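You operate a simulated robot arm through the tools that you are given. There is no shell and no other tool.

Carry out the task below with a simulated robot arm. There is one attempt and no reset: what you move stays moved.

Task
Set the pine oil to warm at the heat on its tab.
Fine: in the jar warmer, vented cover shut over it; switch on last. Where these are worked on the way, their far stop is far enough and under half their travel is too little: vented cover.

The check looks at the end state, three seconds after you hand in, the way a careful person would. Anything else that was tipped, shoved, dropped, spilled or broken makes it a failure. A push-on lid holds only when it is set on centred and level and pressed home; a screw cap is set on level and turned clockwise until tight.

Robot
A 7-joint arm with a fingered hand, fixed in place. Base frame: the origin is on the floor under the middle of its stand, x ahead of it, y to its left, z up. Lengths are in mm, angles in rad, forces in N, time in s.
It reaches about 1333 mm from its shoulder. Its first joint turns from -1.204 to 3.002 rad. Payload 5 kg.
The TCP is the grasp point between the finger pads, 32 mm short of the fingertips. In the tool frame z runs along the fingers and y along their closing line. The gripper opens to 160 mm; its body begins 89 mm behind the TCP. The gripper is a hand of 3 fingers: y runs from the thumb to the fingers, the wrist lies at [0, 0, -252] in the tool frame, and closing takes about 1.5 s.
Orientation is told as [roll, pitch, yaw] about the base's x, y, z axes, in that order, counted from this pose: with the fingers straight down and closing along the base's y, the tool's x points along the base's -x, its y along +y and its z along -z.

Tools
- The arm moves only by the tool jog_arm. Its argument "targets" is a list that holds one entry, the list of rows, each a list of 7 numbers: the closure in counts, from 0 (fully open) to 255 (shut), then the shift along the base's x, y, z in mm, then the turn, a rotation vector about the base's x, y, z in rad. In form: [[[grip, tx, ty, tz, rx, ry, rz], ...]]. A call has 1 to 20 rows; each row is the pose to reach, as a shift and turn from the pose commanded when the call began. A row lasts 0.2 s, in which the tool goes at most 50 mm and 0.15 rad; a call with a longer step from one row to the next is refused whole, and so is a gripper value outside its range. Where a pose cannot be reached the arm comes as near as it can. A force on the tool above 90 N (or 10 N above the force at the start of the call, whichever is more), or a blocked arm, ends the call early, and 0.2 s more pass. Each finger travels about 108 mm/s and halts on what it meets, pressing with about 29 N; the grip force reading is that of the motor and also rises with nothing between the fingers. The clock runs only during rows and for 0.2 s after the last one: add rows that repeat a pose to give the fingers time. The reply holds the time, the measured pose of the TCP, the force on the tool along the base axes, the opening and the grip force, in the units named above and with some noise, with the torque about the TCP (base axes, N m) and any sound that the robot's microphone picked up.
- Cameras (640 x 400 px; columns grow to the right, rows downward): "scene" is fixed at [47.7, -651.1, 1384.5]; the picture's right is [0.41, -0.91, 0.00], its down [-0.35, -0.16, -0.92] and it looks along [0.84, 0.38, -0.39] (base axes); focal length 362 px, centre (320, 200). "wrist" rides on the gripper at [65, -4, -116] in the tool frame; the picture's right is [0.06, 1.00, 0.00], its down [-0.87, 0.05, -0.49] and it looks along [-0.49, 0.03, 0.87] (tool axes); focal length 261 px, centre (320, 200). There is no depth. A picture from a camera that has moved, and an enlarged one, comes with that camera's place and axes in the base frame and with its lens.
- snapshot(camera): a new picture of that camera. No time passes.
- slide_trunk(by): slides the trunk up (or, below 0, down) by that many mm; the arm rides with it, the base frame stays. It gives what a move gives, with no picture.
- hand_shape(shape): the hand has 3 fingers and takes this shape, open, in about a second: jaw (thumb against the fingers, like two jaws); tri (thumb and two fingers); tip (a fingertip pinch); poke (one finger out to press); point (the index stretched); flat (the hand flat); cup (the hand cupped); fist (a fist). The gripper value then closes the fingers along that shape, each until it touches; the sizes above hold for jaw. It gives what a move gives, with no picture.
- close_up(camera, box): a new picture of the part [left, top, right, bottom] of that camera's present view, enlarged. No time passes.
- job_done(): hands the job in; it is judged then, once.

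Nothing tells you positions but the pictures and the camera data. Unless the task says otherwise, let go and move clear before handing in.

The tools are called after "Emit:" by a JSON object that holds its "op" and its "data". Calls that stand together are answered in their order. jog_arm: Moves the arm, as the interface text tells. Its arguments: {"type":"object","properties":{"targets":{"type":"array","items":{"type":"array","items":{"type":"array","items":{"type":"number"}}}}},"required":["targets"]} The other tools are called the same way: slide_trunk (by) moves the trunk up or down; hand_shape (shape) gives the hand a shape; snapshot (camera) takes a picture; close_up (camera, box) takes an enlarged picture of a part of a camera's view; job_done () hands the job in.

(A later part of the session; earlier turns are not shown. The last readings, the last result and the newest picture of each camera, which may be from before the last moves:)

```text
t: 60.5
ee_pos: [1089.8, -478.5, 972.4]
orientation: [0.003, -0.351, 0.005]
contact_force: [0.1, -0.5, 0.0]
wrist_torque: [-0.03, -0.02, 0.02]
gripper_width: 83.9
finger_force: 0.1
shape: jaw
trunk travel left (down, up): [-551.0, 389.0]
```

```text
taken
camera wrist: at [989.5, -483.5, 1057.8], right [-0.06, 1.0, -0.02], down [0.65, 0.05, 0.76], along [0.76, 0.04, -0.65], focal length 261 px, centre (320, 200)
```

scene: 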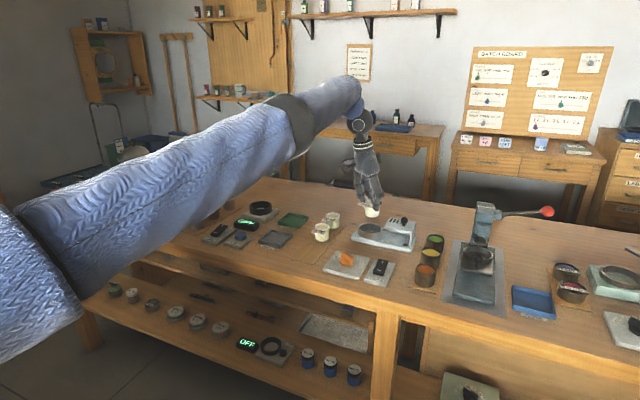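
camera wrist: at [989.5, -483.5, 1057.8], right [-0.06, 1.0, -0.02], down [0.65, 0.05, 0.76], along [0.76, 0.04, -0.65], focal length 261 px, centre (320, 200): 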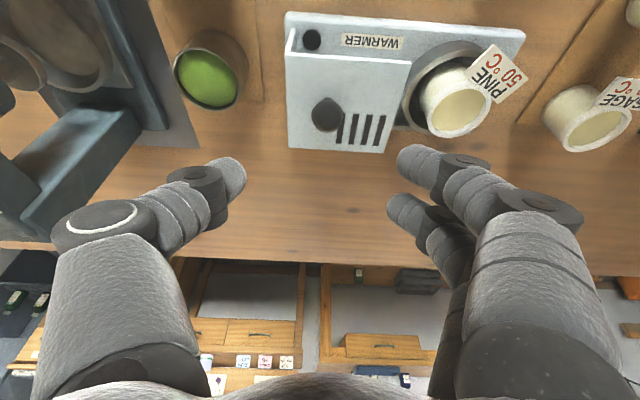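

Emit:
{"op": "jog_arm", "data": {"targets": [[[140, 0, 1, -15, 0, 0, 0], [140, 0, 1, -30, 0, 0, 0], [140, 0, 1, -45, 0, 0, 0], [140, 0, 1, -55, 0, 0, 0], [140, 0, 1, -61, 0, 0, 0], [170, 0, 1, -61, 0, 0, 0], [200, 0, 1, -61, 0, 0, 0], [225, 0, 1, -61, 0, 0, 0], [240, 0, 1, -61, 0, 0, 0], [240, 0, 1, -61, 0, 0, 0], [240, 0, 1, -61, 0, 0, 0]]]}}

Emit:
{"op": "snapshot", "data": {"camera": "wrist"}}

Emit:
{"op": "close_up", "data": {"camera": "scene", "box": [340, 175, 440, 255]}}

```text
t: 62.9
ee_pos: [1089.6, -477.7, 910.9]
orientation: [0.004, -0.351, 0.002]
contact_force: [1.3, -1.5, -0.4]
wrist_torque: [0.11, 0.0, -0.06]
gripper_width: 6.6
finger_force: 28.9
shape: jaw
trunk travel left (down, up): [-551.0, 389.0]
```

```text
taken
camera wrist: at [989.8, -482.9, 997.2], right [-0.06, 1.0, -0.02], down [0.65, 0.05, 0.76], along [0.76, 0.04, -0.65], focal length 261 px, centre (320, 200)
```

wrist: 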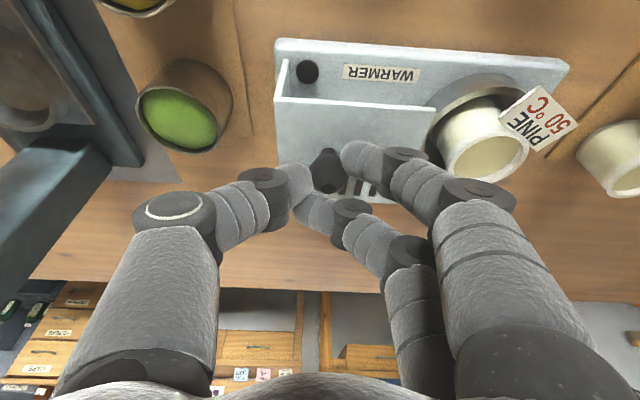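

```text
5.00 times, centred on (390, 215) of scene
camera zoom: at [47.7, -651.1, 1384.5], right [0.41, -0.91, 0.0], down [-0.35, -0.16, -0.92], along [0.84, 0.38, -0.39], focal length 1808 px, centre (-30, 125)
```

zoom: 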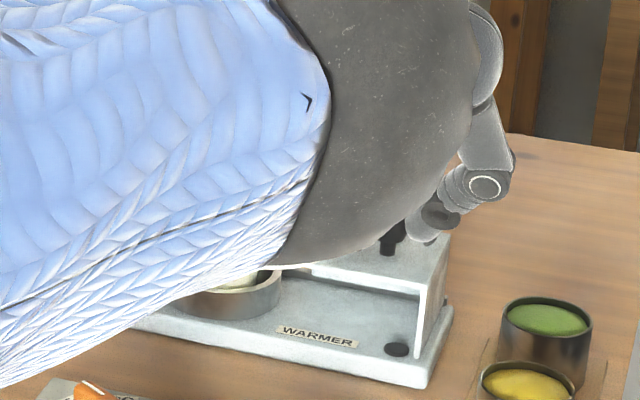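

The knob is captured between thumb and finger. I'll slide the cover back over the jar in stages, watching the force.

Emit:
{"op": "jog_arm", "data": {"targets": [[[240, 0, 8, 0, 0, 0, 0], [240, 0, 16, 0, 0, 0, 0], [240, 0, 24, 0, 0, 0, 0], [240, 0, 32, 0, 0, 0, 0], [240, 0, 40, 0, 0, 0, 0]]]}}

Emit:
{"op": "snapshot", "data": {"camera": "wrist"}}

```text
t: 64.1
ee_pos: [1090.3, -436.9, 910.7]
orientation: [0.005, -0.355, 0.001]
contact_force: [2.8, -1.0, 9.1]
wrist_torque: [0.15, -0.04, -0.07]
gripper_width: 6.4
finger_force: 29.0
shape: jaw
trunk travel left (down, up): [-551.0, 389.0]
```

```text
taken
camera wrist: at [989.4, -441.9, 996.4], right [-0.06, 1.0, -0.02], down [0.64, 0.05, 0.76], along [0.76, 0.04, -0.65], focal length 261 px, centre (320, 200)
```

wrist: 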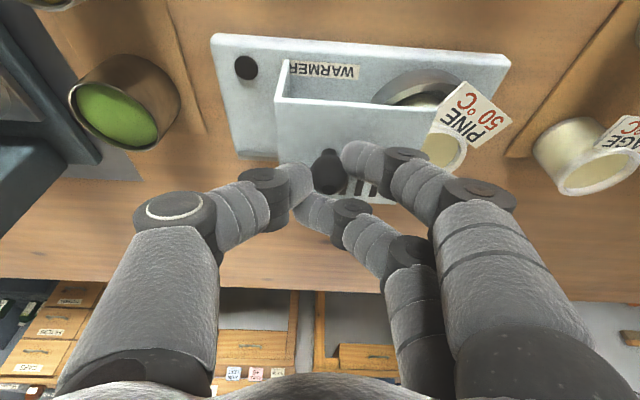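

Emit:
{"op": "jog_arm", "data": {"targets": [[[240, 0, 6, 0, 0, 0, 0], [240, 0, 12, 0, 0, 0, 0], [240, 0, 18, 0, 0, 0, 0], [240, 0, 24, 0, 0, 0, 0]]]}}

Emit:
{"op": "snapshot", "data": {"camera": "wrist"}}

Emit:
{"op": "close_up", "data": {"camera": "wrist", "box": [200, 20, 540, 220]}}

```text
t: 65.1
ee_pos: [1089.4, -413.1, 912.2]
orientation: [0.003, -0.352, 0.002]
contact_force: [0.0, -0.3, 3.1]
wrist_torque: [0.08, 0.04, -0.06]
gripper_width: 6.3
finger_force: 29.6
shape: jaw
trunk travel left (down, up): [-551.0, 389.0]
```

```text
taken
camera wrist: at [989.7, -418.5, 997.0], right [-0.06, 1.0, -0.02], down [0.65, 0.05, 0.76], along [0.76, 0.04, -0.65], focal length 261 px, centre (320, 200)
```

wrist: 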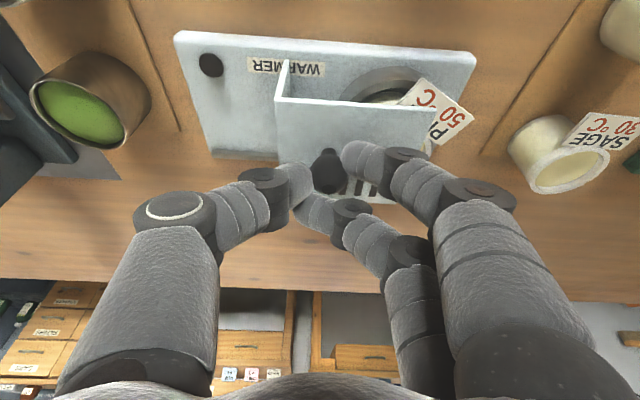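

```text
1.88 times, centred on (370, 120) of wrist
camera zoom: at [989.7, -418.5, 997.0], right [-0.06, 1.0, -0.02], down [0.65, 0.05, 0.76], along [0.76, 0.04, -0.65], focal length 491 px, centre (226, 351)
```

zoom: 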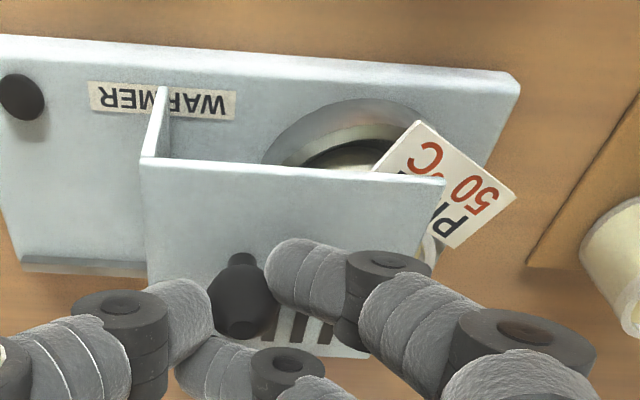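

The cover passes freely over the jar and its tab. I'll continue to the closed stop.

Emit:
{"op": "jog_arm", "data": {"targets": [[[240, 0, 7, 0, 0, 0, 0], [240, 0, 14, 0, 0, 0, 0], [240, 0, 21, 0, 0, 0, 0], [240, 0, 27, 0, 0, 0, 0], [240, 0, 31, 0, 0, 0, 0], [240, 0, 34, 0, 0, 0, 0], [240, 0, 34, 0, 0, 0, 0]]]}}

Emit:
{"op": "snapshot", "data": {"camera": "wrist"}}

Emit:
{"op": "close_up", "data": {"camera": "wrist", "box": [150, 20, 490, 220]}}

```text
t: 66.7
ee_pos: [1089.9, -380.5, 911.4]
orientation: [0.005, -0.353, 0.002]
contact_force: [-7.5, -3.7, 5.0]
wrist_torque: [0.06, 0.19, -0.05]
gripper_width: 6.1
finger_force: 28.4
shape: jaw
trunk travel left (down, up): [-551.0, 389.0]
```

```text
taken
camera wrist: at [990.0, -386.1, 996.8], right [-0.06, 1.0, -0.02], down [0.65, 0.05, 0.76], along [0.76, 0.04, -0.65], focal length 261 px, centre (320, 200)
```

wrist: 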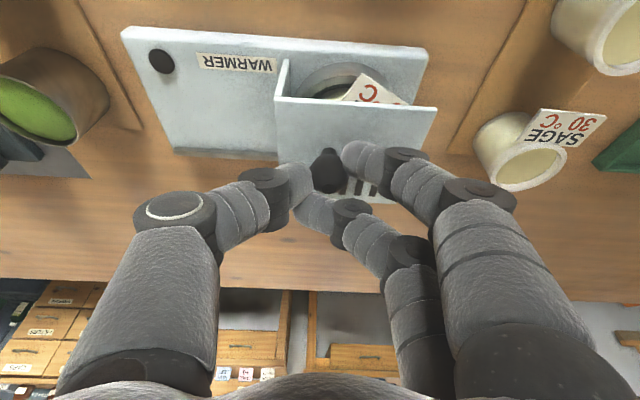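

```text
1.88 times, centred on (320, 120) of wrist
camera zoom: at [990.0, -386.1, 996.8], right [-0.06, 1.0, -0.02], down [0.65, 0.05, 0.76], along [0.76, 0.04, -0.65], focal length 491 px, centre (320, 351)
```

zoom: 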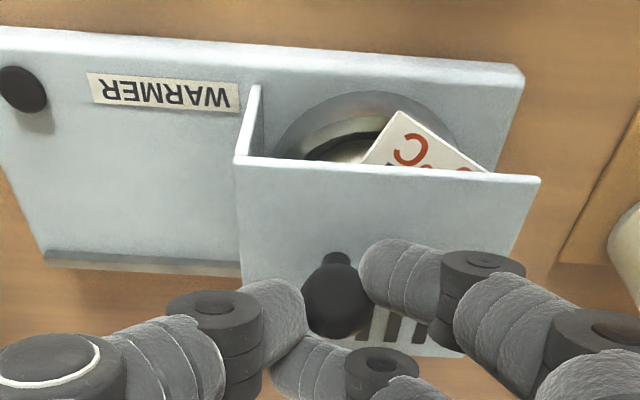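

Emit:
{"op": "jog_arm", "data": {"targets": [[[240, 0, 1.5, 0, 0, 0, 0], [240, 0, 3, 0, 0, 0, 0], [240, 0, 4, 0, 0, 0, 0], [240, 0, 4, 0, 0, 0, 0]]]}}

Emit:
{"op": "close_up", "data": {"camera": "wrist", "box": [150, 20, 490, 220]}}

```text
t: 67.7
ee_pos: [1088.4, -378.4, 910.9]
orientation: [0.005, -0.355, 0.0]
contact_force: [6.8, -21.1, 14.5]
wrist_torque: [-0.49, -0.18, -0.15]
gripper_width: 6.7
finger_force: 29.2
shape: jaw
trunk travel left (down, up): [-551.0, 389.0]
```

```text
1.88 times, centred on (320, 120) of wrist
camera zoom: at [989.2, -383.2, 996.5], right [-0.06, 1.0, -0.02], down [0.64, 0.05, 0.76], along [0.76, 0.04, -0.65], focal length 491 px, centre (320, 351)
```

zoom: 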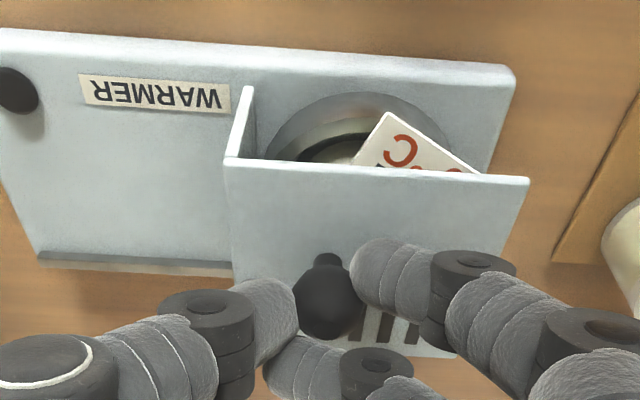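

A 21 N reaction shows the cover is at its closed stop. I'll ease off, open and lift away.

Emit:
{"op": "jog_arm", "data": {"targets": [[[240, 0, -3, 0, 0, 0, 0], [220, 0, -3, 0, 0, 0, 0], [190, 0, -3, 0, 0, 0, 0], [160, 0, -3, 0, 0, 0, 0], [140, 0, -3, 0, 0, 0, 0], [140, 0, -3, 0, 0, 0, 0], [140, 0, -3, 15, 0, 0, 0], [140, 0, -3, 40, 0, 0, 0], [140, -10, -3, 75, 0, 0, 0], [140, -30, -3, 110, 0, 0, 0], [140, -30, -3, 110, 0, 0, 0]]]}}

Emit:
{"op": "snapshot", "data": {"camera": "wrist"}}

Emit:
{"op": "close_up", "data": {"camera": "scene", "box": [320, 195, 440, 285]}}

```text
t: 70.1
ee_pos: [1059.7, -380.3, 1019.5]
orientation: [0.004, -0.351, 0.0]
contact_force: [-0.2, 0.8, 0.6]
wrist_torque: [0.0, 0.01, 0.02]
gripper_width: 71.9
finger_force: 0.0
shape: jaw
trunk travel left (down, up): [-551.0, 389.0]
```

```text
taken
camera wrist: at [960.1, -385.8, 1105.0], right [-0.06, 1.0, -0.02], down [0.65, 0.05, 0.76], along [0.76, 0.04, -0.65], focal length 261 px, centre (320, 200)
```

wrist: 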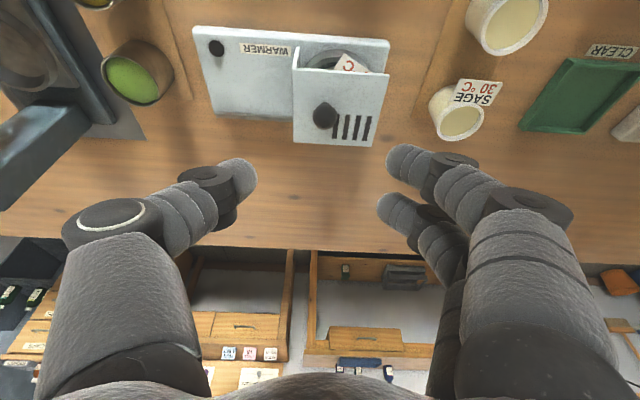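

```text
4.44 times, centred on (380, 240) of scene
camera zoom: at [47.7, -651.1, 1384.5], right [0.41, -0.91, 0.0], down [-0.35, -0.16, -0.92], along [0.84, 0.38, -0.39], focal length 1608 px, centre (53, 22)
```

zoom: 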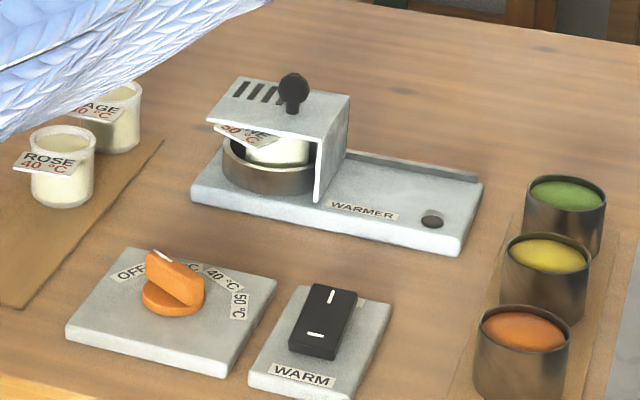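

The cover is closed over PINE and the warmer lamp is dark. Next is the dial: I'll straighten the hand to vertical, turn it so the fingers close across the orange bar (currently on OFF), and hover.

Emit:
{"op": "jog_arm", "data": {"targets": [[[140, -20, 3, 0, -0.0218, 0.0402, 0.123], [140, -40, 6, 0, -0.0436, 0.0803, 0.246], [140, -60, 9, 0, -0.0654, 0.1205, 0.3689], [140, -80, 12, 0, -0.0872, 0.1606, 0.4919], [140, -100, 15, 0, -0.109, 0.2008, 0.6149], [140, -120, 19, 0, -0.1308, 0.2409, 0.7379], [140, -140, 22, 0, -0.1526, 0.2811, 0.8608], [140, -156, 25, 0, -0.1744, 0.3212, 0.9838], [140, -156, 25, -40, -0.1744, 0.3212, 0.9838], [140, -156, 25, -60, -0.1744, 0.3212, 0.9838], [140, -156, 25, -60, -0.1744, 0.3212, 0.9838]]]}}

Emit:
{"op": "snapshot", "data": {"camera": "wrist"}}

Emit:
{"op": "close_up", "data": {"camera": "scene", "box": [320, 195, 440, 285]}}

```text
t: 72.5
ee_pos: [906.0, -357.1, 955.8]
orientation: [0.007, -0.003, 0.997]
contact_force: [0.0, -0.3, 0.2]
wrist_torque: [-0.01, -0.02, 0.02]
gripper_width: 71.6
finger_force: 0.1
shape: jaw
trunk travel left (down, up): [-551.0, 389.0]
```

```text
taken
camera wrist: at [875.3, -414.4, 1072.0], right [-0.87, 0.49, 0.01], down [0.43, 0.76, 0.49], along [0.24, 0.43, -0.87], focal length 261 px, centre (320, 200)
```

wrist: 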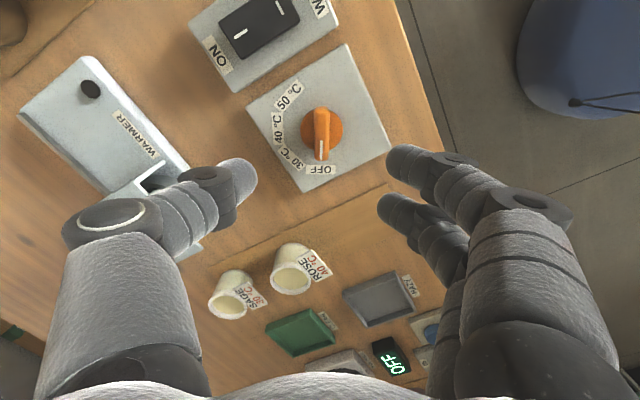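

```text
4.44 times, centred on (380, 240) of scene
camera zoom: at [47.7, -651.1, 1384.5], right [0.41, -0.91, 0.0], down [-0.35, -0.16, -0.92], along [0.84, 0.38, -0.39], focal length 1608 px, centre (53, 22)
```

zoom: 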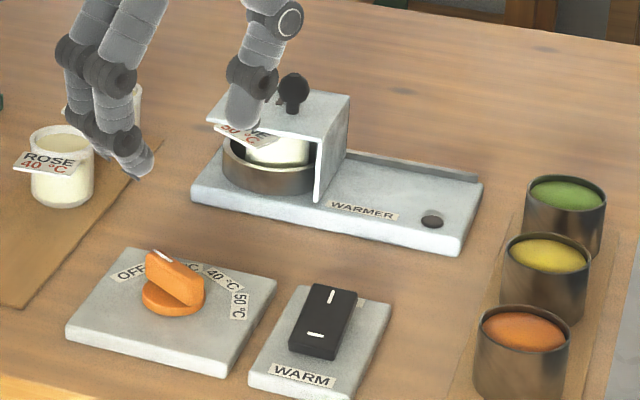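

Emit:
{"op": "close_up", "data": {"camera": "wrist", "box": [240, 60, 400, 200]}}

Emit:
{"op": "close_up", "data": {"camera": "scene", "box": [325, 240, 385, 285]}}

```text
2.86 times, centred on (320, 130) of wrist
camera zoom: at [875.3, -414.4, 1072.0], right [-0.87, 0.49, 0.01], down [0.43, 0.76, 0.49], along [0.24, 0.43, -0.87], focal length 745 px, centre (320, 400)
```

zoom: 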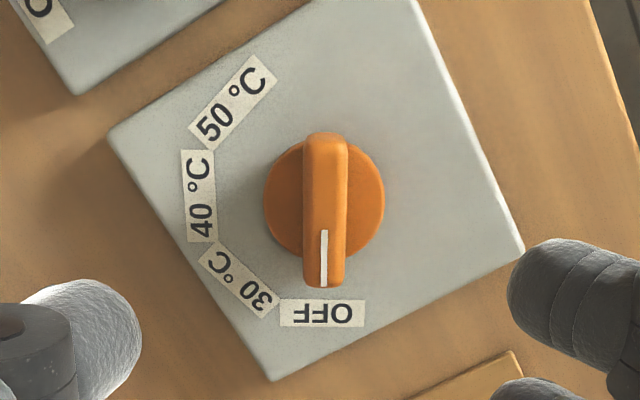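

```text
8.89 times, centred on (355, 262) of scene
camera zoom: at [47.7, -651.1, 1384.5], right [0.41, -0.91, 0.0], down [-0.35, -0.16, -0.92], along [0.84, 0.38, -0.39], focal length 3215 px, centre (9, -356)
```

zoom: 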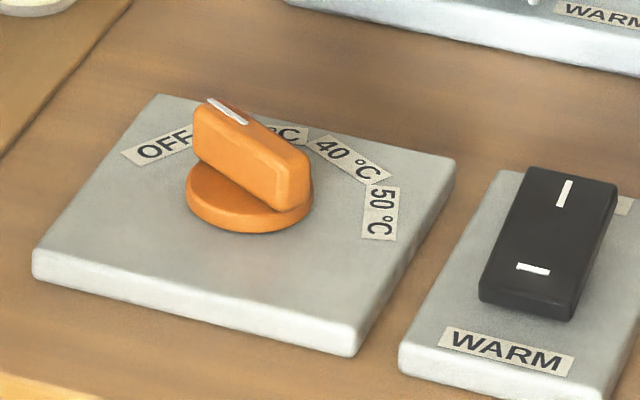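

The bar is aligned between the fingers, with OFF at 0°, 30 at 45°, 40 at 90° and 50 at 135° clockwise. I'll centre on the dial and lower until the tips straddle the bar above its disc.

Emit:
{"op": "jog_arm", "data": {"targets": [[[140, -2.5, -2.3, -20, 0, 0, 0], [140, -2.5, -2.3, -45, 0, 0, 0], [140, -2.5, -2.3, -70, 0, 0, 0], [150, -2.5, -2.3, -85, 0, 0, 0], [160, -2.5, -2.3, -94, 0, 0, 0], [170, -2.5, -2.3, -96, 0, 0, 0], [180, -2.5, -2.3, -96, 0, 0, 0], [180, -2.5, -2.3, -96, 0, 0, 0]]]}}

Emit:
{"op": "snapshot", "data": {"camera": "wrist"}}

Emit:
{"op": "close_up", "data": {"camera": "scene", "box": [310, 210, 390, 285]}}

```text
t: 74.3
ee_pos: [902.6, -356.7, 865.5]
orientation: [0.006, -0.001, 0.999]
contact_force: [0.1, -0.3, 0.0]
wrist_torque: [0.04, 0.0, 0.03]
gripper_width: 47.4
finger_force: 0.0
shape: jaw
trunk travel left (down, up): [-551.0, 389.0]
```

```text
taken
camera wrist: at [872.1, -414.1, 980.5], right [-0.87, 0.49, 0.01], down [0.43, 0.76, 0.49], along [0.24, 0.43, -0.87], focal length 261 px, centre (320, 200)
```

wrist: 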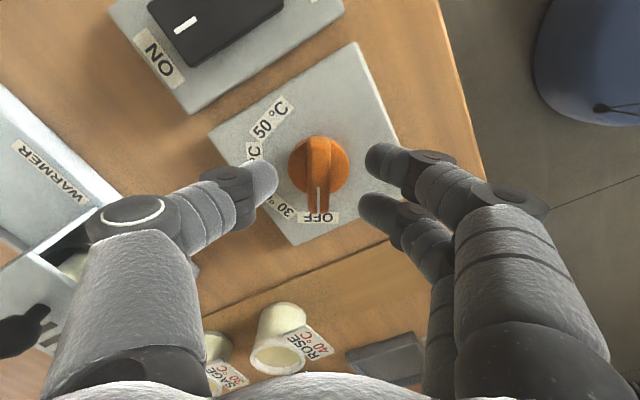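

```text
5.33 times, centred on (350, 248) of scene
camera zoom: at [47.7, -651.1, 1384.5], right [0.41, -0.91, 0.0], down [-0.35, -0.16, -0.92], along [0.84, 0.38, -0.39], focal length 1929 px, centre (160, -53)
```

zoom: 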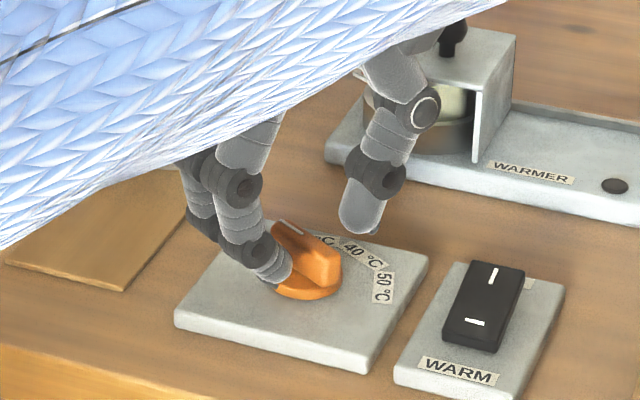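

Emit:
{"op": "jog_arm", "data": {"targets": [[[180, -1.5, -3, -3, 0, 0, 0], [180, -1.5, -3, -6, 0, 0, 0], [195, -1.5, -3, -6, 0, 0, 0], [210, -1.5, -3, -6, 0, 0, 0], [220, -1.5, -3, -6, 0, 0, 0], [228, -1.5, -3, -6, 0, 0, 0], [228, -1.5, -3, -6, 0, 0, 0]]]}}

Emit:
{"op": "close_up", "data": {"camera": "wrist", "box": [200, 80, 440, 250]}}

Emit:
{"op": "close_up", "data": {"camera": "scene", "box": [310, 210, 390, 285]}}

```text
t: 75.9
ee_pos: [901.8, -361.0, 859.2]
orientation: [0.006, -0.001, 0.997]
contact_force: [-1.0, 0.6, 0.1]
wrist_torque: [-0.03, 0.02, -0.02]
gripper_width: 17.3
finger_force: 0.2
shape: jaw
trunk travel left (down, up): [-551.0, 389.0]
```

```text
2.35 times, centred on (320, 165) of wrist
camera zoom: at [870.3, -417.6, 974.7], right [-0.87, 0.49, 0.01], down [0.43, 0.76, 0.49], along [0.24, 0.43, -0.87], focal length 613 px, centre (320, 282)
```

zoom: 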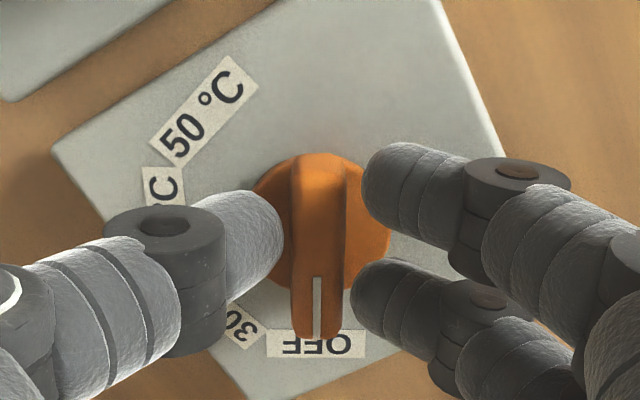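

```text
5.33 times, centred on (350, 248) of scene
camera zoom: at [47.7, -651.1, 1384.5], right [0.41, -0.91, 0.0], down [-0.35, -0.16, -0.92], along [0.84, 0.38, -0.39], focal length 1929 px, centre (160, -53)
```

zoom: 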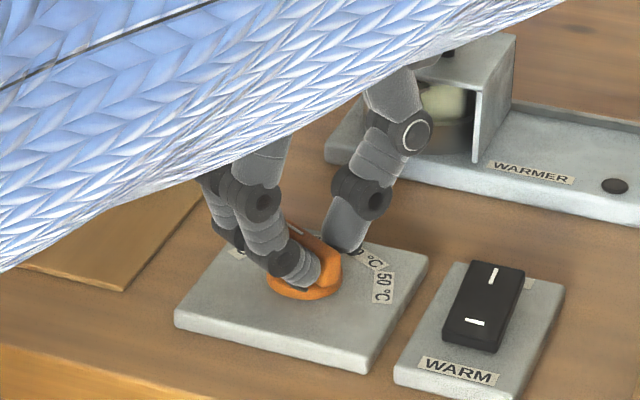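

Emit:
{"op": "jog_arm", "data": {"targets": [[[234, 0, 0, 0, 0, 0, 0], [240, 0, 0, 0, 0, 0, 0], [246, 0, 0, 0, 0, 0, 0], [248, 0, 0, 0, 0, 0, 0], [248, 0, 0, 0, 0, 0, 0]]]}}

Emit:
{"op": "close_up", "data": {"camera": "wrist", "box": [200, 80, 440, 250]}}

```text
t: 77.1
ee_pos: [901.8, -360.2, 859.3]
orientation: [0.006, -0.001, 0.998]
contact_force: [0.3, 0.5, -1.8]
wrist_torque: [0.0, -0.01, -0.02]
gripper_width: 8.2
finger_force: 29.0
shape: jaw
trunk travel left (down, up): [-551.0, 389.0]
```

```text
2.35 times, centred on (320, 165) of wrist
camera zoom: at [870.4, -417.6, 974.4], right [-0.87, 0.49, 0.01], down [0.43, 0.76, 0.49], along [0.24, 0.43, -0.87], focal length 613 px, centre (320, 282)
```

zoom: 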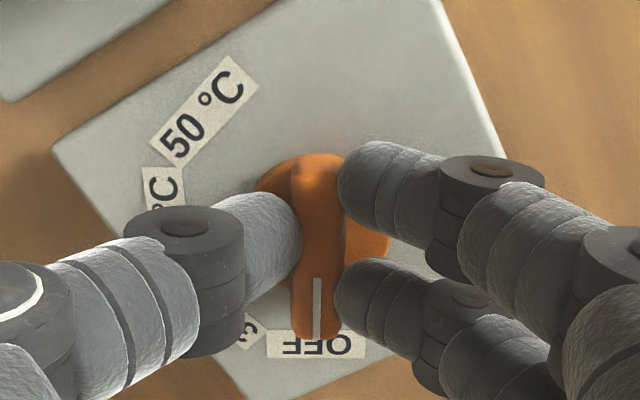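

The bar is gripped. I'll turn clockwise in a first small stage to test.

Emit:
{"op": "jog_arm", "data": {"targets": [[[248, 0, 0, 0, 0, 0, -0.1], [248, 0, 0, 0, 0, 0, -0.2], [248, 0, 0, 0, 0, 0, -0.3], [248, 0, 0, 0, 0, 0, -0.4], [248, 0, 0, 0, 0, 0, -0.4]]]}}

Emit:
{"op": "close_up", "data": {"camera": "wrist", "box": [200, 80, 440, 250]}}

```text
t: 78.3
ee_pos: [901.3, -359.1, 859.0]
orientation: [0.005, -0.002, 0.596]
contact_force: [-6.0, 7.8, 0.5]
wrist_torque: [0.25, 0.15, 0.08]
gripper_width: 8.1
finger_force: 29.1
shape: jaw
trunk travel left (down, up): [-551.0, 389.0]
```

```text
2.35 times, centred on (320, 165) of wrist
camera zoom: at [849.3, -399.8, 974.3], right [-0.61, 0.79, 0.0], down [0.69, 0.53, 0.49], along [0.39, 0.31, -0.87], focal length 613 px, centre (320, 282)
```

zoom: 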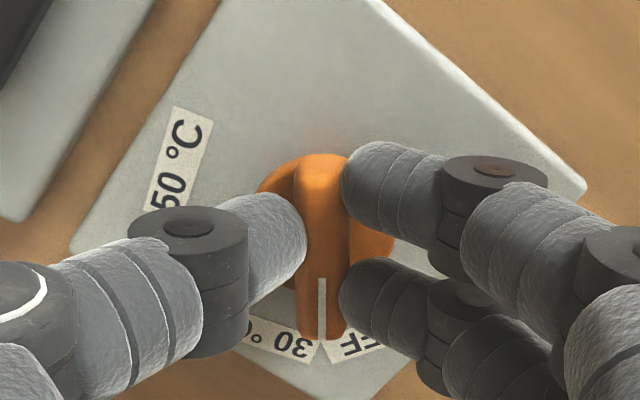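

The dial turns with the hand, so I'll keep turning. A slight centre correction should relieve the side force.

Emit:
{"op": "jog_arm", "data": {"targets": [[[248, -0.5, 0.5, 0, 0, 0, -0.12], [248, -1, 1, 0, 0, 0, -0.24], [248, -1, 1, 0, 0, 0, -0.36], [248, -1, 1, 0, 0, 0, -0.48], [248, -1, 1, 0, 0, 0, -0.6], [248, -1, 1, 0, 0, 0, -0.72], [248, -1, 1, 0, 0, 0, -0.84], [248, -1, 1, 0, 0, 0, -0.96], [248, -1, 1, 0, 0, 0, -0.96]]]}}

Emit:
{"op": "close_up", "data": {"camera": "wrist", "box": [200, 80, 440, 250]}}

```text
t: 80.3
ee_pos: [898.4, -356.9, 860.4]
orientation: [0.003, -0.001, -0.362]
contact_force: [-15.1, 29.6, -1.5]
wrist_torque: [0.73, 0.28, 0.25]
gripper_width: 7.4
finger_force: 28.6
shape: jaw
trunk travel left (down, up): [-551.0, 389.0]
```

```text
2.35 times, centred on (320, 165) of wrist
camera zoom: at [835.9, -338.0, 975.3], right [0.3, 0.96, 0.0], down [0.83, -0.26, 0.49], along [0.47, -0.14, -0.87], focal length 613 px, centre (320, 282)
```

zoom: 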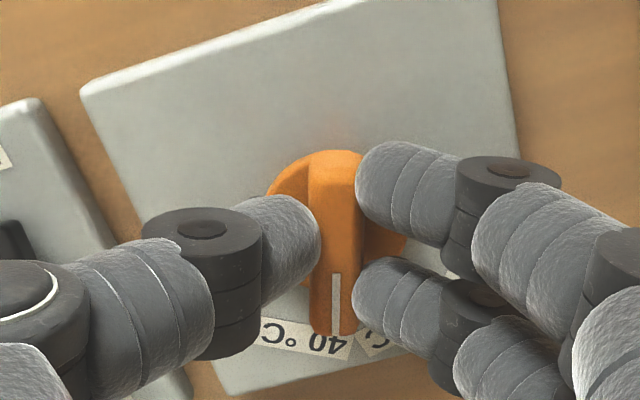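

The dial is between 30 and 40 and following the hand. The side force (30 N toward +y) shows my axis is about 3.5 mm off, so I'll recentre and continue to 135°.

Emit:
{"op": "jog_arm", "data": {"targets": [[[248, 0.5, 1.5, 0, 0, 0, 0], [248, 1, 3, 0, 0, 0, 0], [248, 1, 3, 0, 0, 0, -0.1], [248, 1, 3, 0, 0, 0, -0.2], [248, 1, 3, 0, 0, 0, -0.3], [248, 1, 3, 0, 0, 0, -0.4], [248, 1, 3, 0, 0, 0, -0.5], [248, 1, 3, 0, 0, 0, -0.6], [248, 1, 3, 0, 0, 0, -0.6]]]}}

Emit:
{"op": "close_up", "data": {"camera": "wrist", "box": [200, 80, 440, 250]}}

```text
t: 82.3
ee_pos: [899.1, -352.8, 860.5]
orientation: [0.005, -0.003, -0.965]
contact_force: [-10.0, 41.4, 0.1]
wrist_torque: [0.93, 0.12, 0.25]
gripper_width: 8.1
finger_force: 29.3
shape: jaw
trunk travel left (down, up): [-551.0, 389.0]
```

```text
2.35 times, centred on (320, 165) of wrist
camera zoom: at [858.5, -301.7, 975.1], right [0.78, 0.62, 0.01], down [0.54, -0.68, 0.49], along [0.31, -0.38, -0.87], focal length 613 px, centre (320, 282)
```

zoom: 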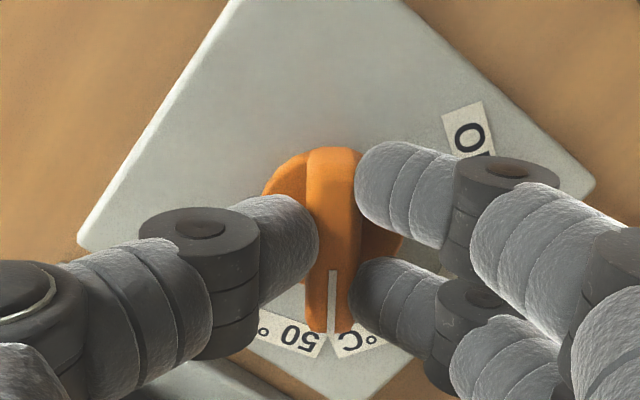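

The side force grew to 41 N. I need to check whether the dial panel itself is being dragged, so I'm comparing with the earlier scene view.

Emit:
{"op": "close_up", "data": {"camera": "scene", "box": [320, 195, 440, 285]}}

Emit:
{"op": "close_up", "data": {"camera": "scene", "box": [325, 240, 385, 285]}}

```text
4.44 times, centred on (380, 240) of scene
camera zoom: at [47.7, -651.1, 1384.5], right [0.41, -0.91, 0.0], down [-0.35, -0.16, -0.92], along [0.84, 0.38, -0.39], focal length 1608 px, centre (53, 22)
```

zoom: 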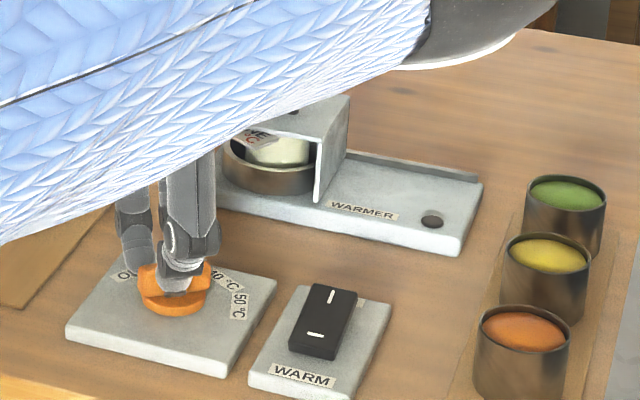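

```text
8.89 times, centred on (355, 262) of scene
camera zoom: at [47.7, -651.1, 1384.5], right [0.41, -0.91, 0.0], down [-0.35, -0.16, -0.92], along [0.84, 0.38, -0.39], focal length 3215 px, centre (9, -356)
```

zoom: 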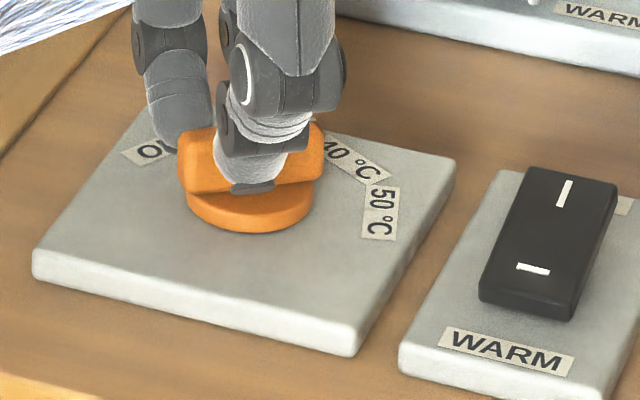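

The panel has not moved. The fingers hold the bar about 6 mm off the dial axis, so the hand must orbit the axis as it turns. I'll follow that arc, which relieves the force, for the last 0.39 rad to 50 °C.

Emit:
{"op": "jog_arm", "data": {"targets": [[[248, -1.2, 1.8, 0, 0, 0, 0], [248, -2.4, 3.7, 0, 0, 0, 0], [248, -2.1, 4.3, 0, 0, 0, -0.1], [248, -1.7, 4.8, 0, 0, 0, -0.2], [248, -1.3, 5.3, 0, 0, 0, -0.3], [248, -1.0, 5.8, 0, 0, 0, -0.393], [248, -1.0, 5.8, 0, 0, 0, -0.393]]]}}

Emit:
{"op": "close_up", "data": {"camera": "wrist", "box": [200, 80, 440, 250]}}

Emit:
{"op": "close_up", "data": {"camera": "scene", "box": [325, 240, 385, 285]}}

```text
t: 83.9
ee_pos: [899.8, -350.0, 860.0]
orientation: [0.005, -0.005, -1.358]
contact_force: [19.3, 6.8, 15.8]
wrist_torque: [0.18, -0.66, 0.12]
gripper_width: 8.7
finger_force: 28.9
shape: jaw
trunk travel left (down, up): [-551.0, 389.0]
```

```text
2.35 times, centred on (320, 165) of wrist
camera zoom: at [881.3, -286.7, 974.4], right [0.96, 0.27, 0.01], down [0.23, -0.84, 0.49], along [0.14, -0.47, -0.87], focal length 613 px, centre (320, 282)
```

zoom: 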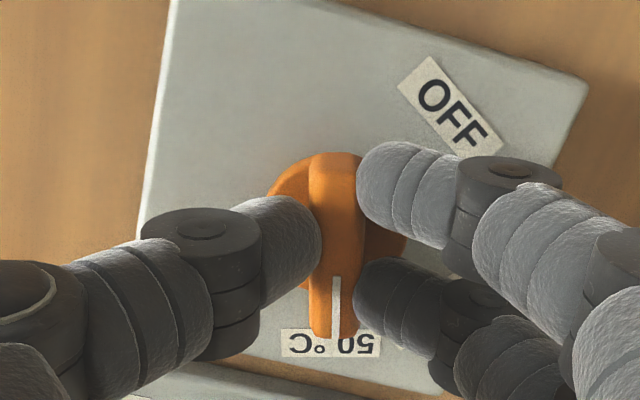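

```text
8.89 times, centred on (355, 262) of scene
camera zoom: at [47.7, -651.1, 1384.5], right [0.41, -0.91, 0.0], down [-0.35, -0.16, -0.92], along [0.84, 0.38, -0.39], focal length 3215 px, centre (9, -356)
```

zoom: 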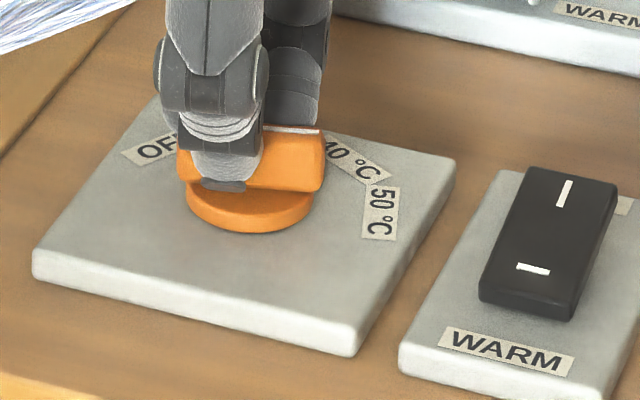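

The mark now points at 50 °C. I'll relieve the residual force, open the fingers gently and check the setting.

Emit:
{"op": "jog_arm", "data": {"targets": [[[248, 1, 0.4, 0.8, 0, 0, 0], [244, 1.5, 0.5, 1, 0, 0, 0], [238, 1.5, 0.5, 1, 0, 0, 0], [230, 1.5, 0.5, 1, 0, 0, 0], [220, 1.5, 0.5, 1, 0, 0, 0], [205, 1.5, 0.5, 1, 0, 0, 0], [190, 1.5, 0.5, 1, 0, 0, 0], [180, 1.5, 0.5, 1, 0, 0, 0], [180, 1.5, 0.5, 1, 0, 0, 0]]]}}

Emit:
{"op": "close_up", "data": {"camera": "wrist", "box": [200, 80, 440, 250]}}

Emit:
{"op": "close_up", "data": {"camera": "scene", "box": [325, 240, 385, 285]}}

```text
t: 85.9
ee_pos: [899.7, -349.6, 860.3]
orientation: [0.005, -0.002, -1.356]
contact_force: [0.8, -1.0, 0.6]
wrist_torque: [0.01, 0.0, 0.05]
gripper_width: 46.5
finger_force: 0.1
shape: jaw
trunk travel left (down, up): [-551.0, 389.0]
```

```text
2.35 times, centred on (320, 165) of wrist
camera zoom: at [882.0, -287.0, 974.6], right [0.96, 0.27, 0.0], down [0.24, -0.84, 0.49], along [0.14, -0.47, -0.87], focal length 613 px, centre (320, 282)
```

zoom: 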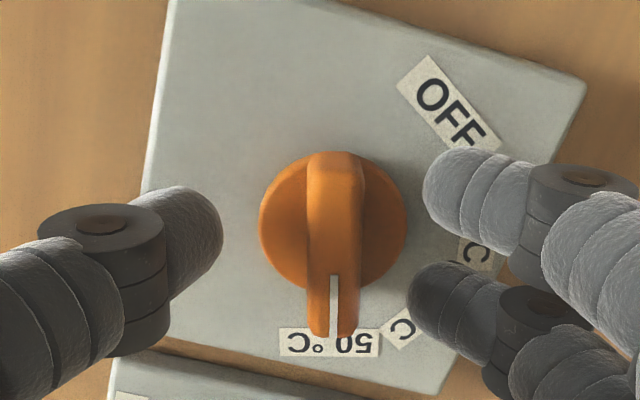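

```text
8.89 times, centred on (355, 262) of scene
camera zoom: at [47.7, -651.1, 1384.5], right [0.41, -0.91, 0.0], down [-0.35, -0.16, -0.92], along [0.84, 0.38, -0.39], focal length 3215 px, centre (9, -356)
```

zoom: 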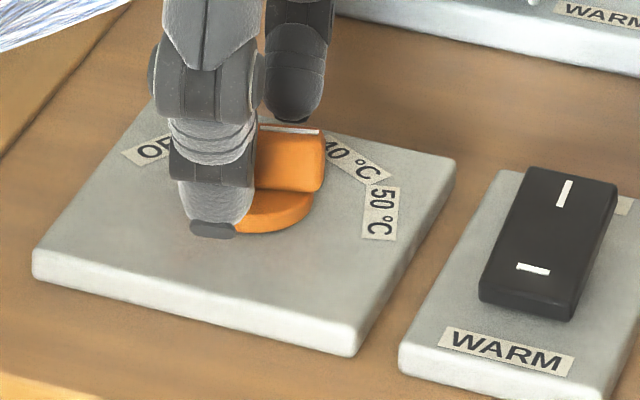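

The dial's mark is on 50 °C. I'll lift clear, then switch to the poke shape to press the WARM rocker's ON end last.

Emit:
{"op": "jog_arm", "data": {"targets": [[[180, 0, 0, 20, 0, 0, 0], [180, 0, 0, 50, 0, 0, 0], [180, 0, 0, 90, 0, 0, 0], [180, 0, 0, 130, 0, 0, 0], [180, 0, 0, 150, 0, 0, 0.1], [180, 0, 0, 150, 0, 0, 0.24], [180, 0, 0, 150, 0, 0, 0.38], [180, 0, 0, 150, 0, 0, 0.52], [180, 0, 0, 150, 0, 0, 0.66], [180, 0, 0, 150, 0, 0, 0.8], [180, 0, 0, 150, 0, 0, 0.94], [180, 0, 0, 150, 0, 0, 1.08], [180, 0, 0, 150, 0, 0, 1.22], [180, 0, 0, 150, 0, 0, 1.356], [180, 0, 0, 150, 0, 0, 1.356]]]}}

Emit:
{"op": "snapshot", "data": {"camera": "wrist"}}

Emit:
{"op": "close_up", "data": {"camera": "scene", "box": [320, 195, 440, 285]}}

```text
t: 89.1
ee_pos: [899.5, -349.7, 1010.9]
orientation: [0.004, -0.002, 0.0]
contact_force: [-0.4, -0.2, -0.1]
wrist_torque: [0.0, -0.01, -0.02]
gripper_width: 46.7
finger_force: 0.1
shape: jaw
trunk travel left (down, up): [-551.0, 389.0]
```

```text
taken
camera wrist: at [835.1, -354.3, 1125.6], right [-0.06, 1.0, 0.01], down [0.87, 0.05, 0.49], along [0.49, 0.04, -0.87], focal length 261 px, centre (320, 200)
```

wrist: 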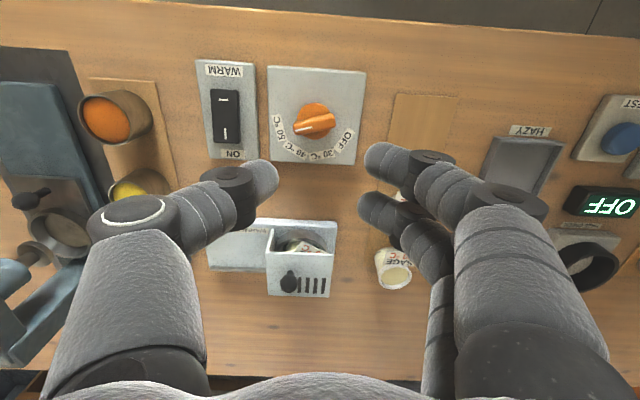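

```text
4.44 times, centred on (380, 240) of scene
camera zoom: at [47.7, -651.1, 1384.5], right [0.41, -0.91, 0.0], down [-0.35, -0.16, -0.92], along [0.84, 0.38, -0.39], focal length 1608 px, centre (53, 22)
```

zoom: 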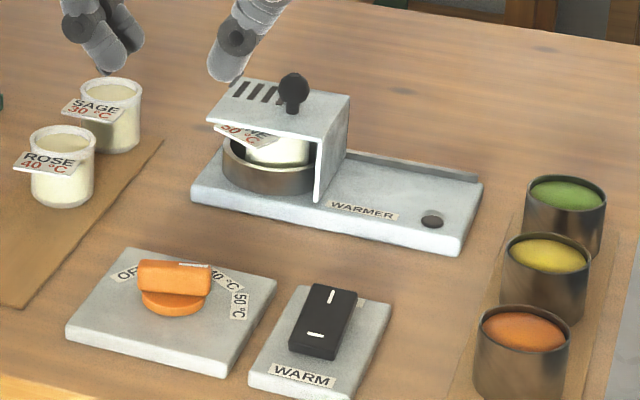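

Emit:
{"op": "close_up", "data": {"camera": "wrist", "box": [190, 50, 370, 170]}}

Emit:
{"op": "close_up", "data": {"camera": "scene", "box": [330, 230, 420, 290]}}

Emit:
{"op": "hand_shape", "data": {"shape": "poke"}}

Emit:
{"op": "snapshot", "data": {"camera": "wrist"}}

Emit:
{"op": "snapshot", "data": {"camera": "scene"}}

```text
3.33 times, centred on (280, 110) of wrist
camera zoom: at [835.1, -354.3, 1125.6], right [-0.06, 1.0, 0.01], down [0.87, 0.05, 0.49], along [0.49, 0.04, -0.87], focal length 869 px, centre (453, 500)
```

zoom: 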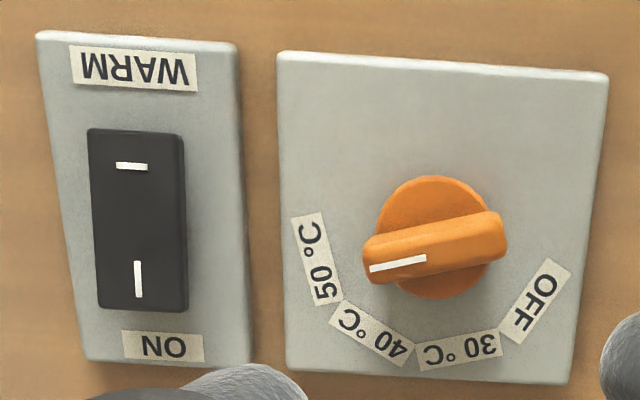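

```text
6.67 times, centred on (375, 260) of scene
camera zoom: at [47.7, -651.1, 1384.5], right [0.41, -0.91, 0.0], down [-0.35, -0.16, -0.92], along [0.84, 0.38, -0.39], focal length 2411 px, centre (-47, -200)
```

zoom: 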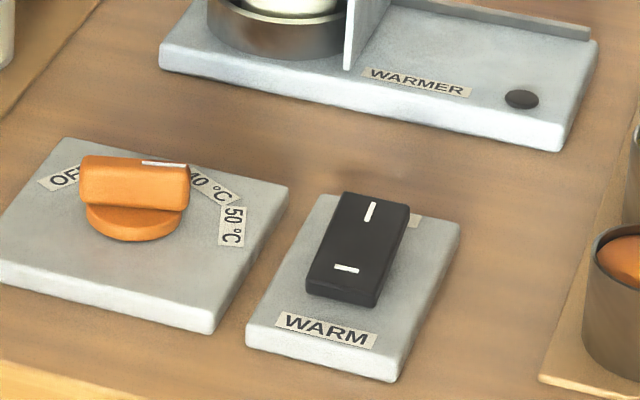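

```text
t: 90.0
ee_pos: [900.0, -349.9, 1009.6]
orientation: [0.005, -0.003, 0.001]
contact_force: [-0.6, -0.2, -0.7]
wrist_torque: [0.02, 0.02, 0.0]
gripper_width: 0.0
finger_force: 0.1
shape: poke
trunk travel left (down, up): [-551.0, 389.0]
```

```text
taken
camera wrist: at [835.1, -354.2, 1125.6], right [-0.06, 1.0, 0.01], down [0.87, 0.05, 0.49], along [0.49, 0.03, -0.87], focal length 261 px, centre (320, 200)
```

wrist: 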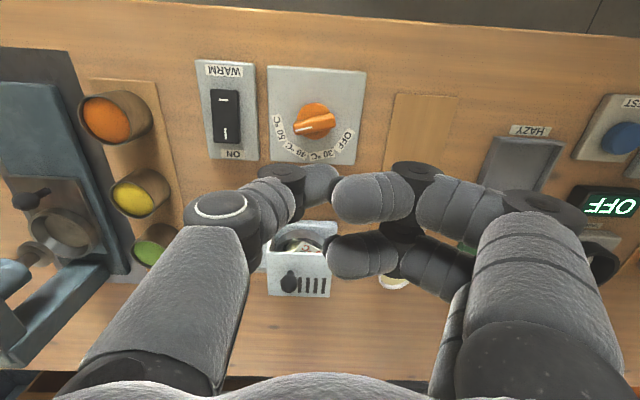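

```text
taken
```

scene: 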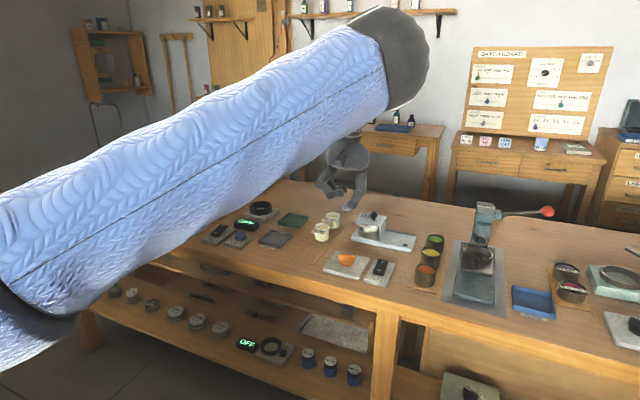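

The dial reads 50 °C. I'm checking the poke hand shape to see which finger extends.

Emit:
{"op": "close_up", "data": {"camera": "scene", "box": [290, 130, 410, 230]}}

Emit:
{"op": "close_up", "data": {"camera": "wrist", "box": [180, 130, 460, 330]}}

```text
4.00 times, centred on (350, 180) of scene
camera zoom: at [47.7, -651.1, 1384.5], right [0.41, -0.91, 0.0], down [-0.35, -0.16, -0.92], along [0.84, 0.38, -0.39], focal length 1447 px, centre (200, 280)
```

zoom: 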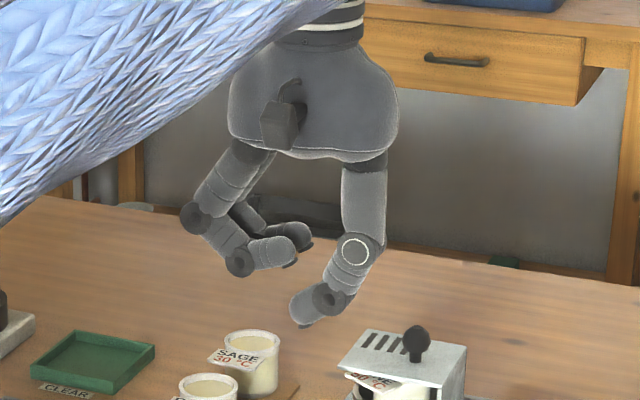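

```text
2.00 times, centred on (320, 230) of wrist
camera zoom: at [835.1, -354.2, 1125.6], right [-0.06, 1.0, 0.01], down [0.87, 0.05, 0.49], along [0.49, 0.03, -0.87], focal length 521 px, centre (320, 140)
```

zoom: 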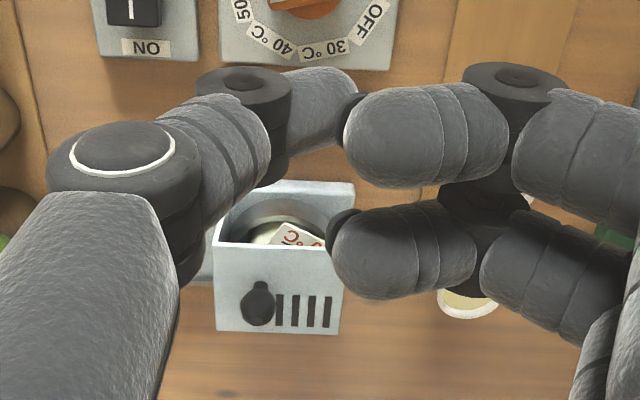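

In poke, the thumb hooks downward at an angle. I'll check whether the point shape gives a straighter finger.

Emit:
{"op": "hand_shape", "data": {"shape": "point"}}

Emit:
{"op": "close_up", "data": {"camera": "scene", "box": [290, 130, 410, 230]}}

Emit:
{"op": "snapshot", "data": {"camera": "wrist"}}

```text
t: 90.9
ee_pos: [900.0, -349.6, 1010.1]
orientation: [0.006, -0.001, 0.0]
contact_force: [0.8, -1.3, 0.4]
wrist_torque: [-0.01, 0.01, 0.02]
gripper_width: 0.3
finger_force: 0.1
shape: point
trunk travel left (down, up): [-551.0, 389.0]
```

```text
4.00 times, centred on (350, 180) of scene
camera zoom: at [47.7, -651.1, 1384.5], right [0.41, -0.91, 0.0], down [-0.35, -0.16, -0.92], along [0.84, 0.38, -0.39], focal length 1447 px, centre (200, 280)
```

zoom: 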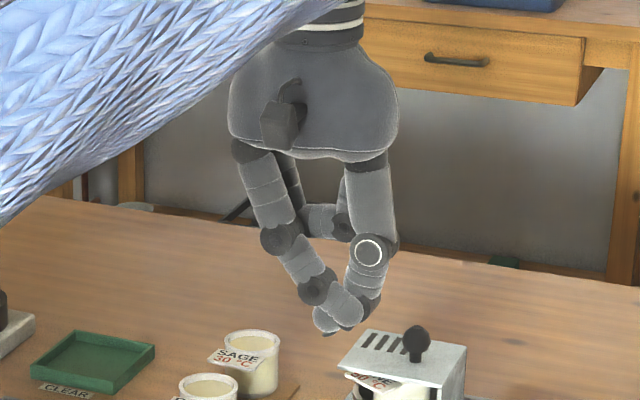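

```text
taken
camera wrist: at [835.1, -354.2, 1125.6], right [-0.06, 1.0, 0.01], down [0.87, 0.05, 0.49], along [0.49, 0.03, -0.87], focal length 261 px, centre (320, 200)
```

wrist: 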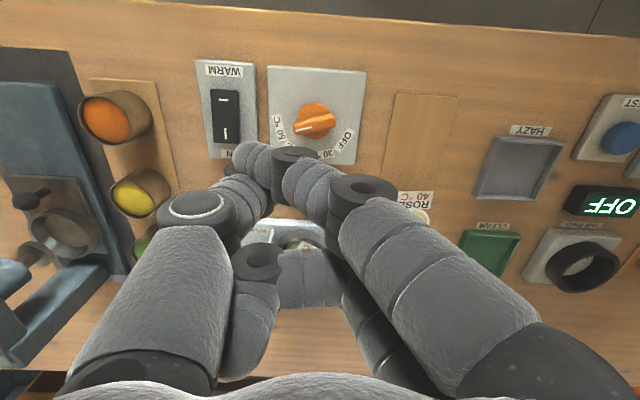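

The poke shape is simpler, so I'll go back to it. The rocker runs from x≈876 (OFF end, pressed down) to x≈931 (ON end, raised, z≈832) at y≈−456. I'll hover the thumb tip over the ON end.

Emit:
{"op": "hand_shape", "data": {"shape": "poke"}}

Emit:
{"op": "jog_arm", "data": {"targets": [[[0, 4, -25, 0, 0, 0, 0], [0, 8, -50, 0, 0, 0, 0], [0, 12, -75, 0, 0, 0, 0], [0, 16, -100, 0, 0, 0, 0], [0, 18, -112, -20, 0, 0, 0], [0, 18, -112, -60, 0, 0, 0], [0, 18, -112, -95, 0, 0, 0], [0, 18, -112, -95, 0, 0, 0]]]}}

Emit:
{"op": "snapshot", "data": {"camera": "wrist"}}

Emit:
{"op": "close_up", "data": {"camera": "scene", "box": [320, 195, 440, 285]}}

```text
t: 91.8
ee_pos: [900.0, -348.2, 1010.2]
orientation: [0.005, -0.002, 0.0]
contact_force: [1.4, 0.0, -0.2]
wrist_torque: [0.01, 0.0, 0.01]
gripper_width: 0.0
finger_force: 0.0
shape: poke
trunk travel left (down, up): [-551.0, 389.0]
```

```text
t: 93.6
ee_pos: [917.5, -460.7, 916.4]
orientation: [0.005, 0.0, 0.001]
contact_force: [-0.6, -0.5, 0.2]
wrist_torque: [-0.05, -0.02, -0.02]
gripper_width: 0.0
finger_force: 0.0
shape: poke
trunk travel left (down, up): [-551.0, 389.0]
```

```text
taken
camera wrist: at [852.2, -465.6, 1032.1], right [-0.06, 1.0, 0.0], down [0.87, 0.05, 0.49], along [0.49, 0.03, -0.87], focal length 261 px, centre (320, 200)
```

wrist: 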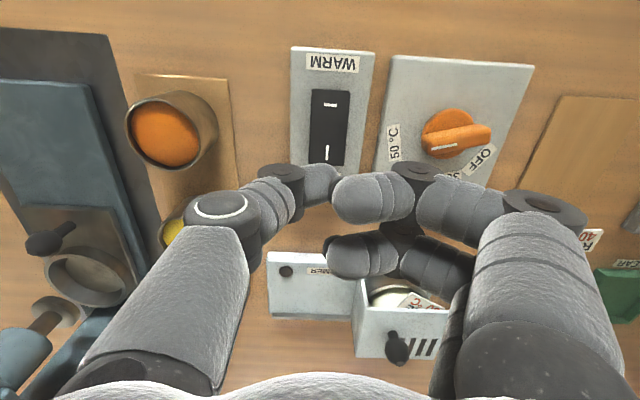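

```text
4.44 times, centred on (380, 240) of scene
camera zoom: at [47.7, -651.1, 1384.5], right [0.41, -0.91, 0.0], down [-0.35, -0.16, -0.92], along [0.84, 0.38, -0.39], focal length 1608 px, centre (53, 22)
```

zoom: 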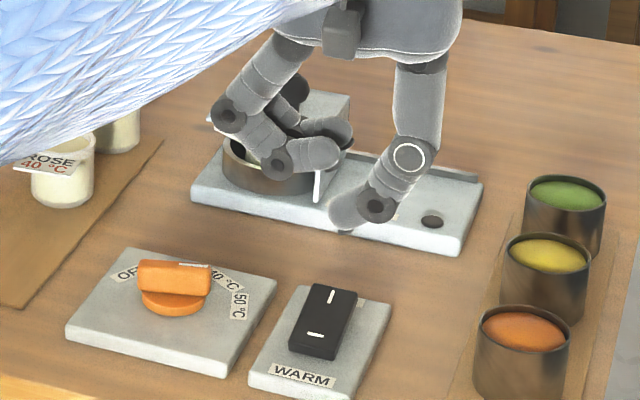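

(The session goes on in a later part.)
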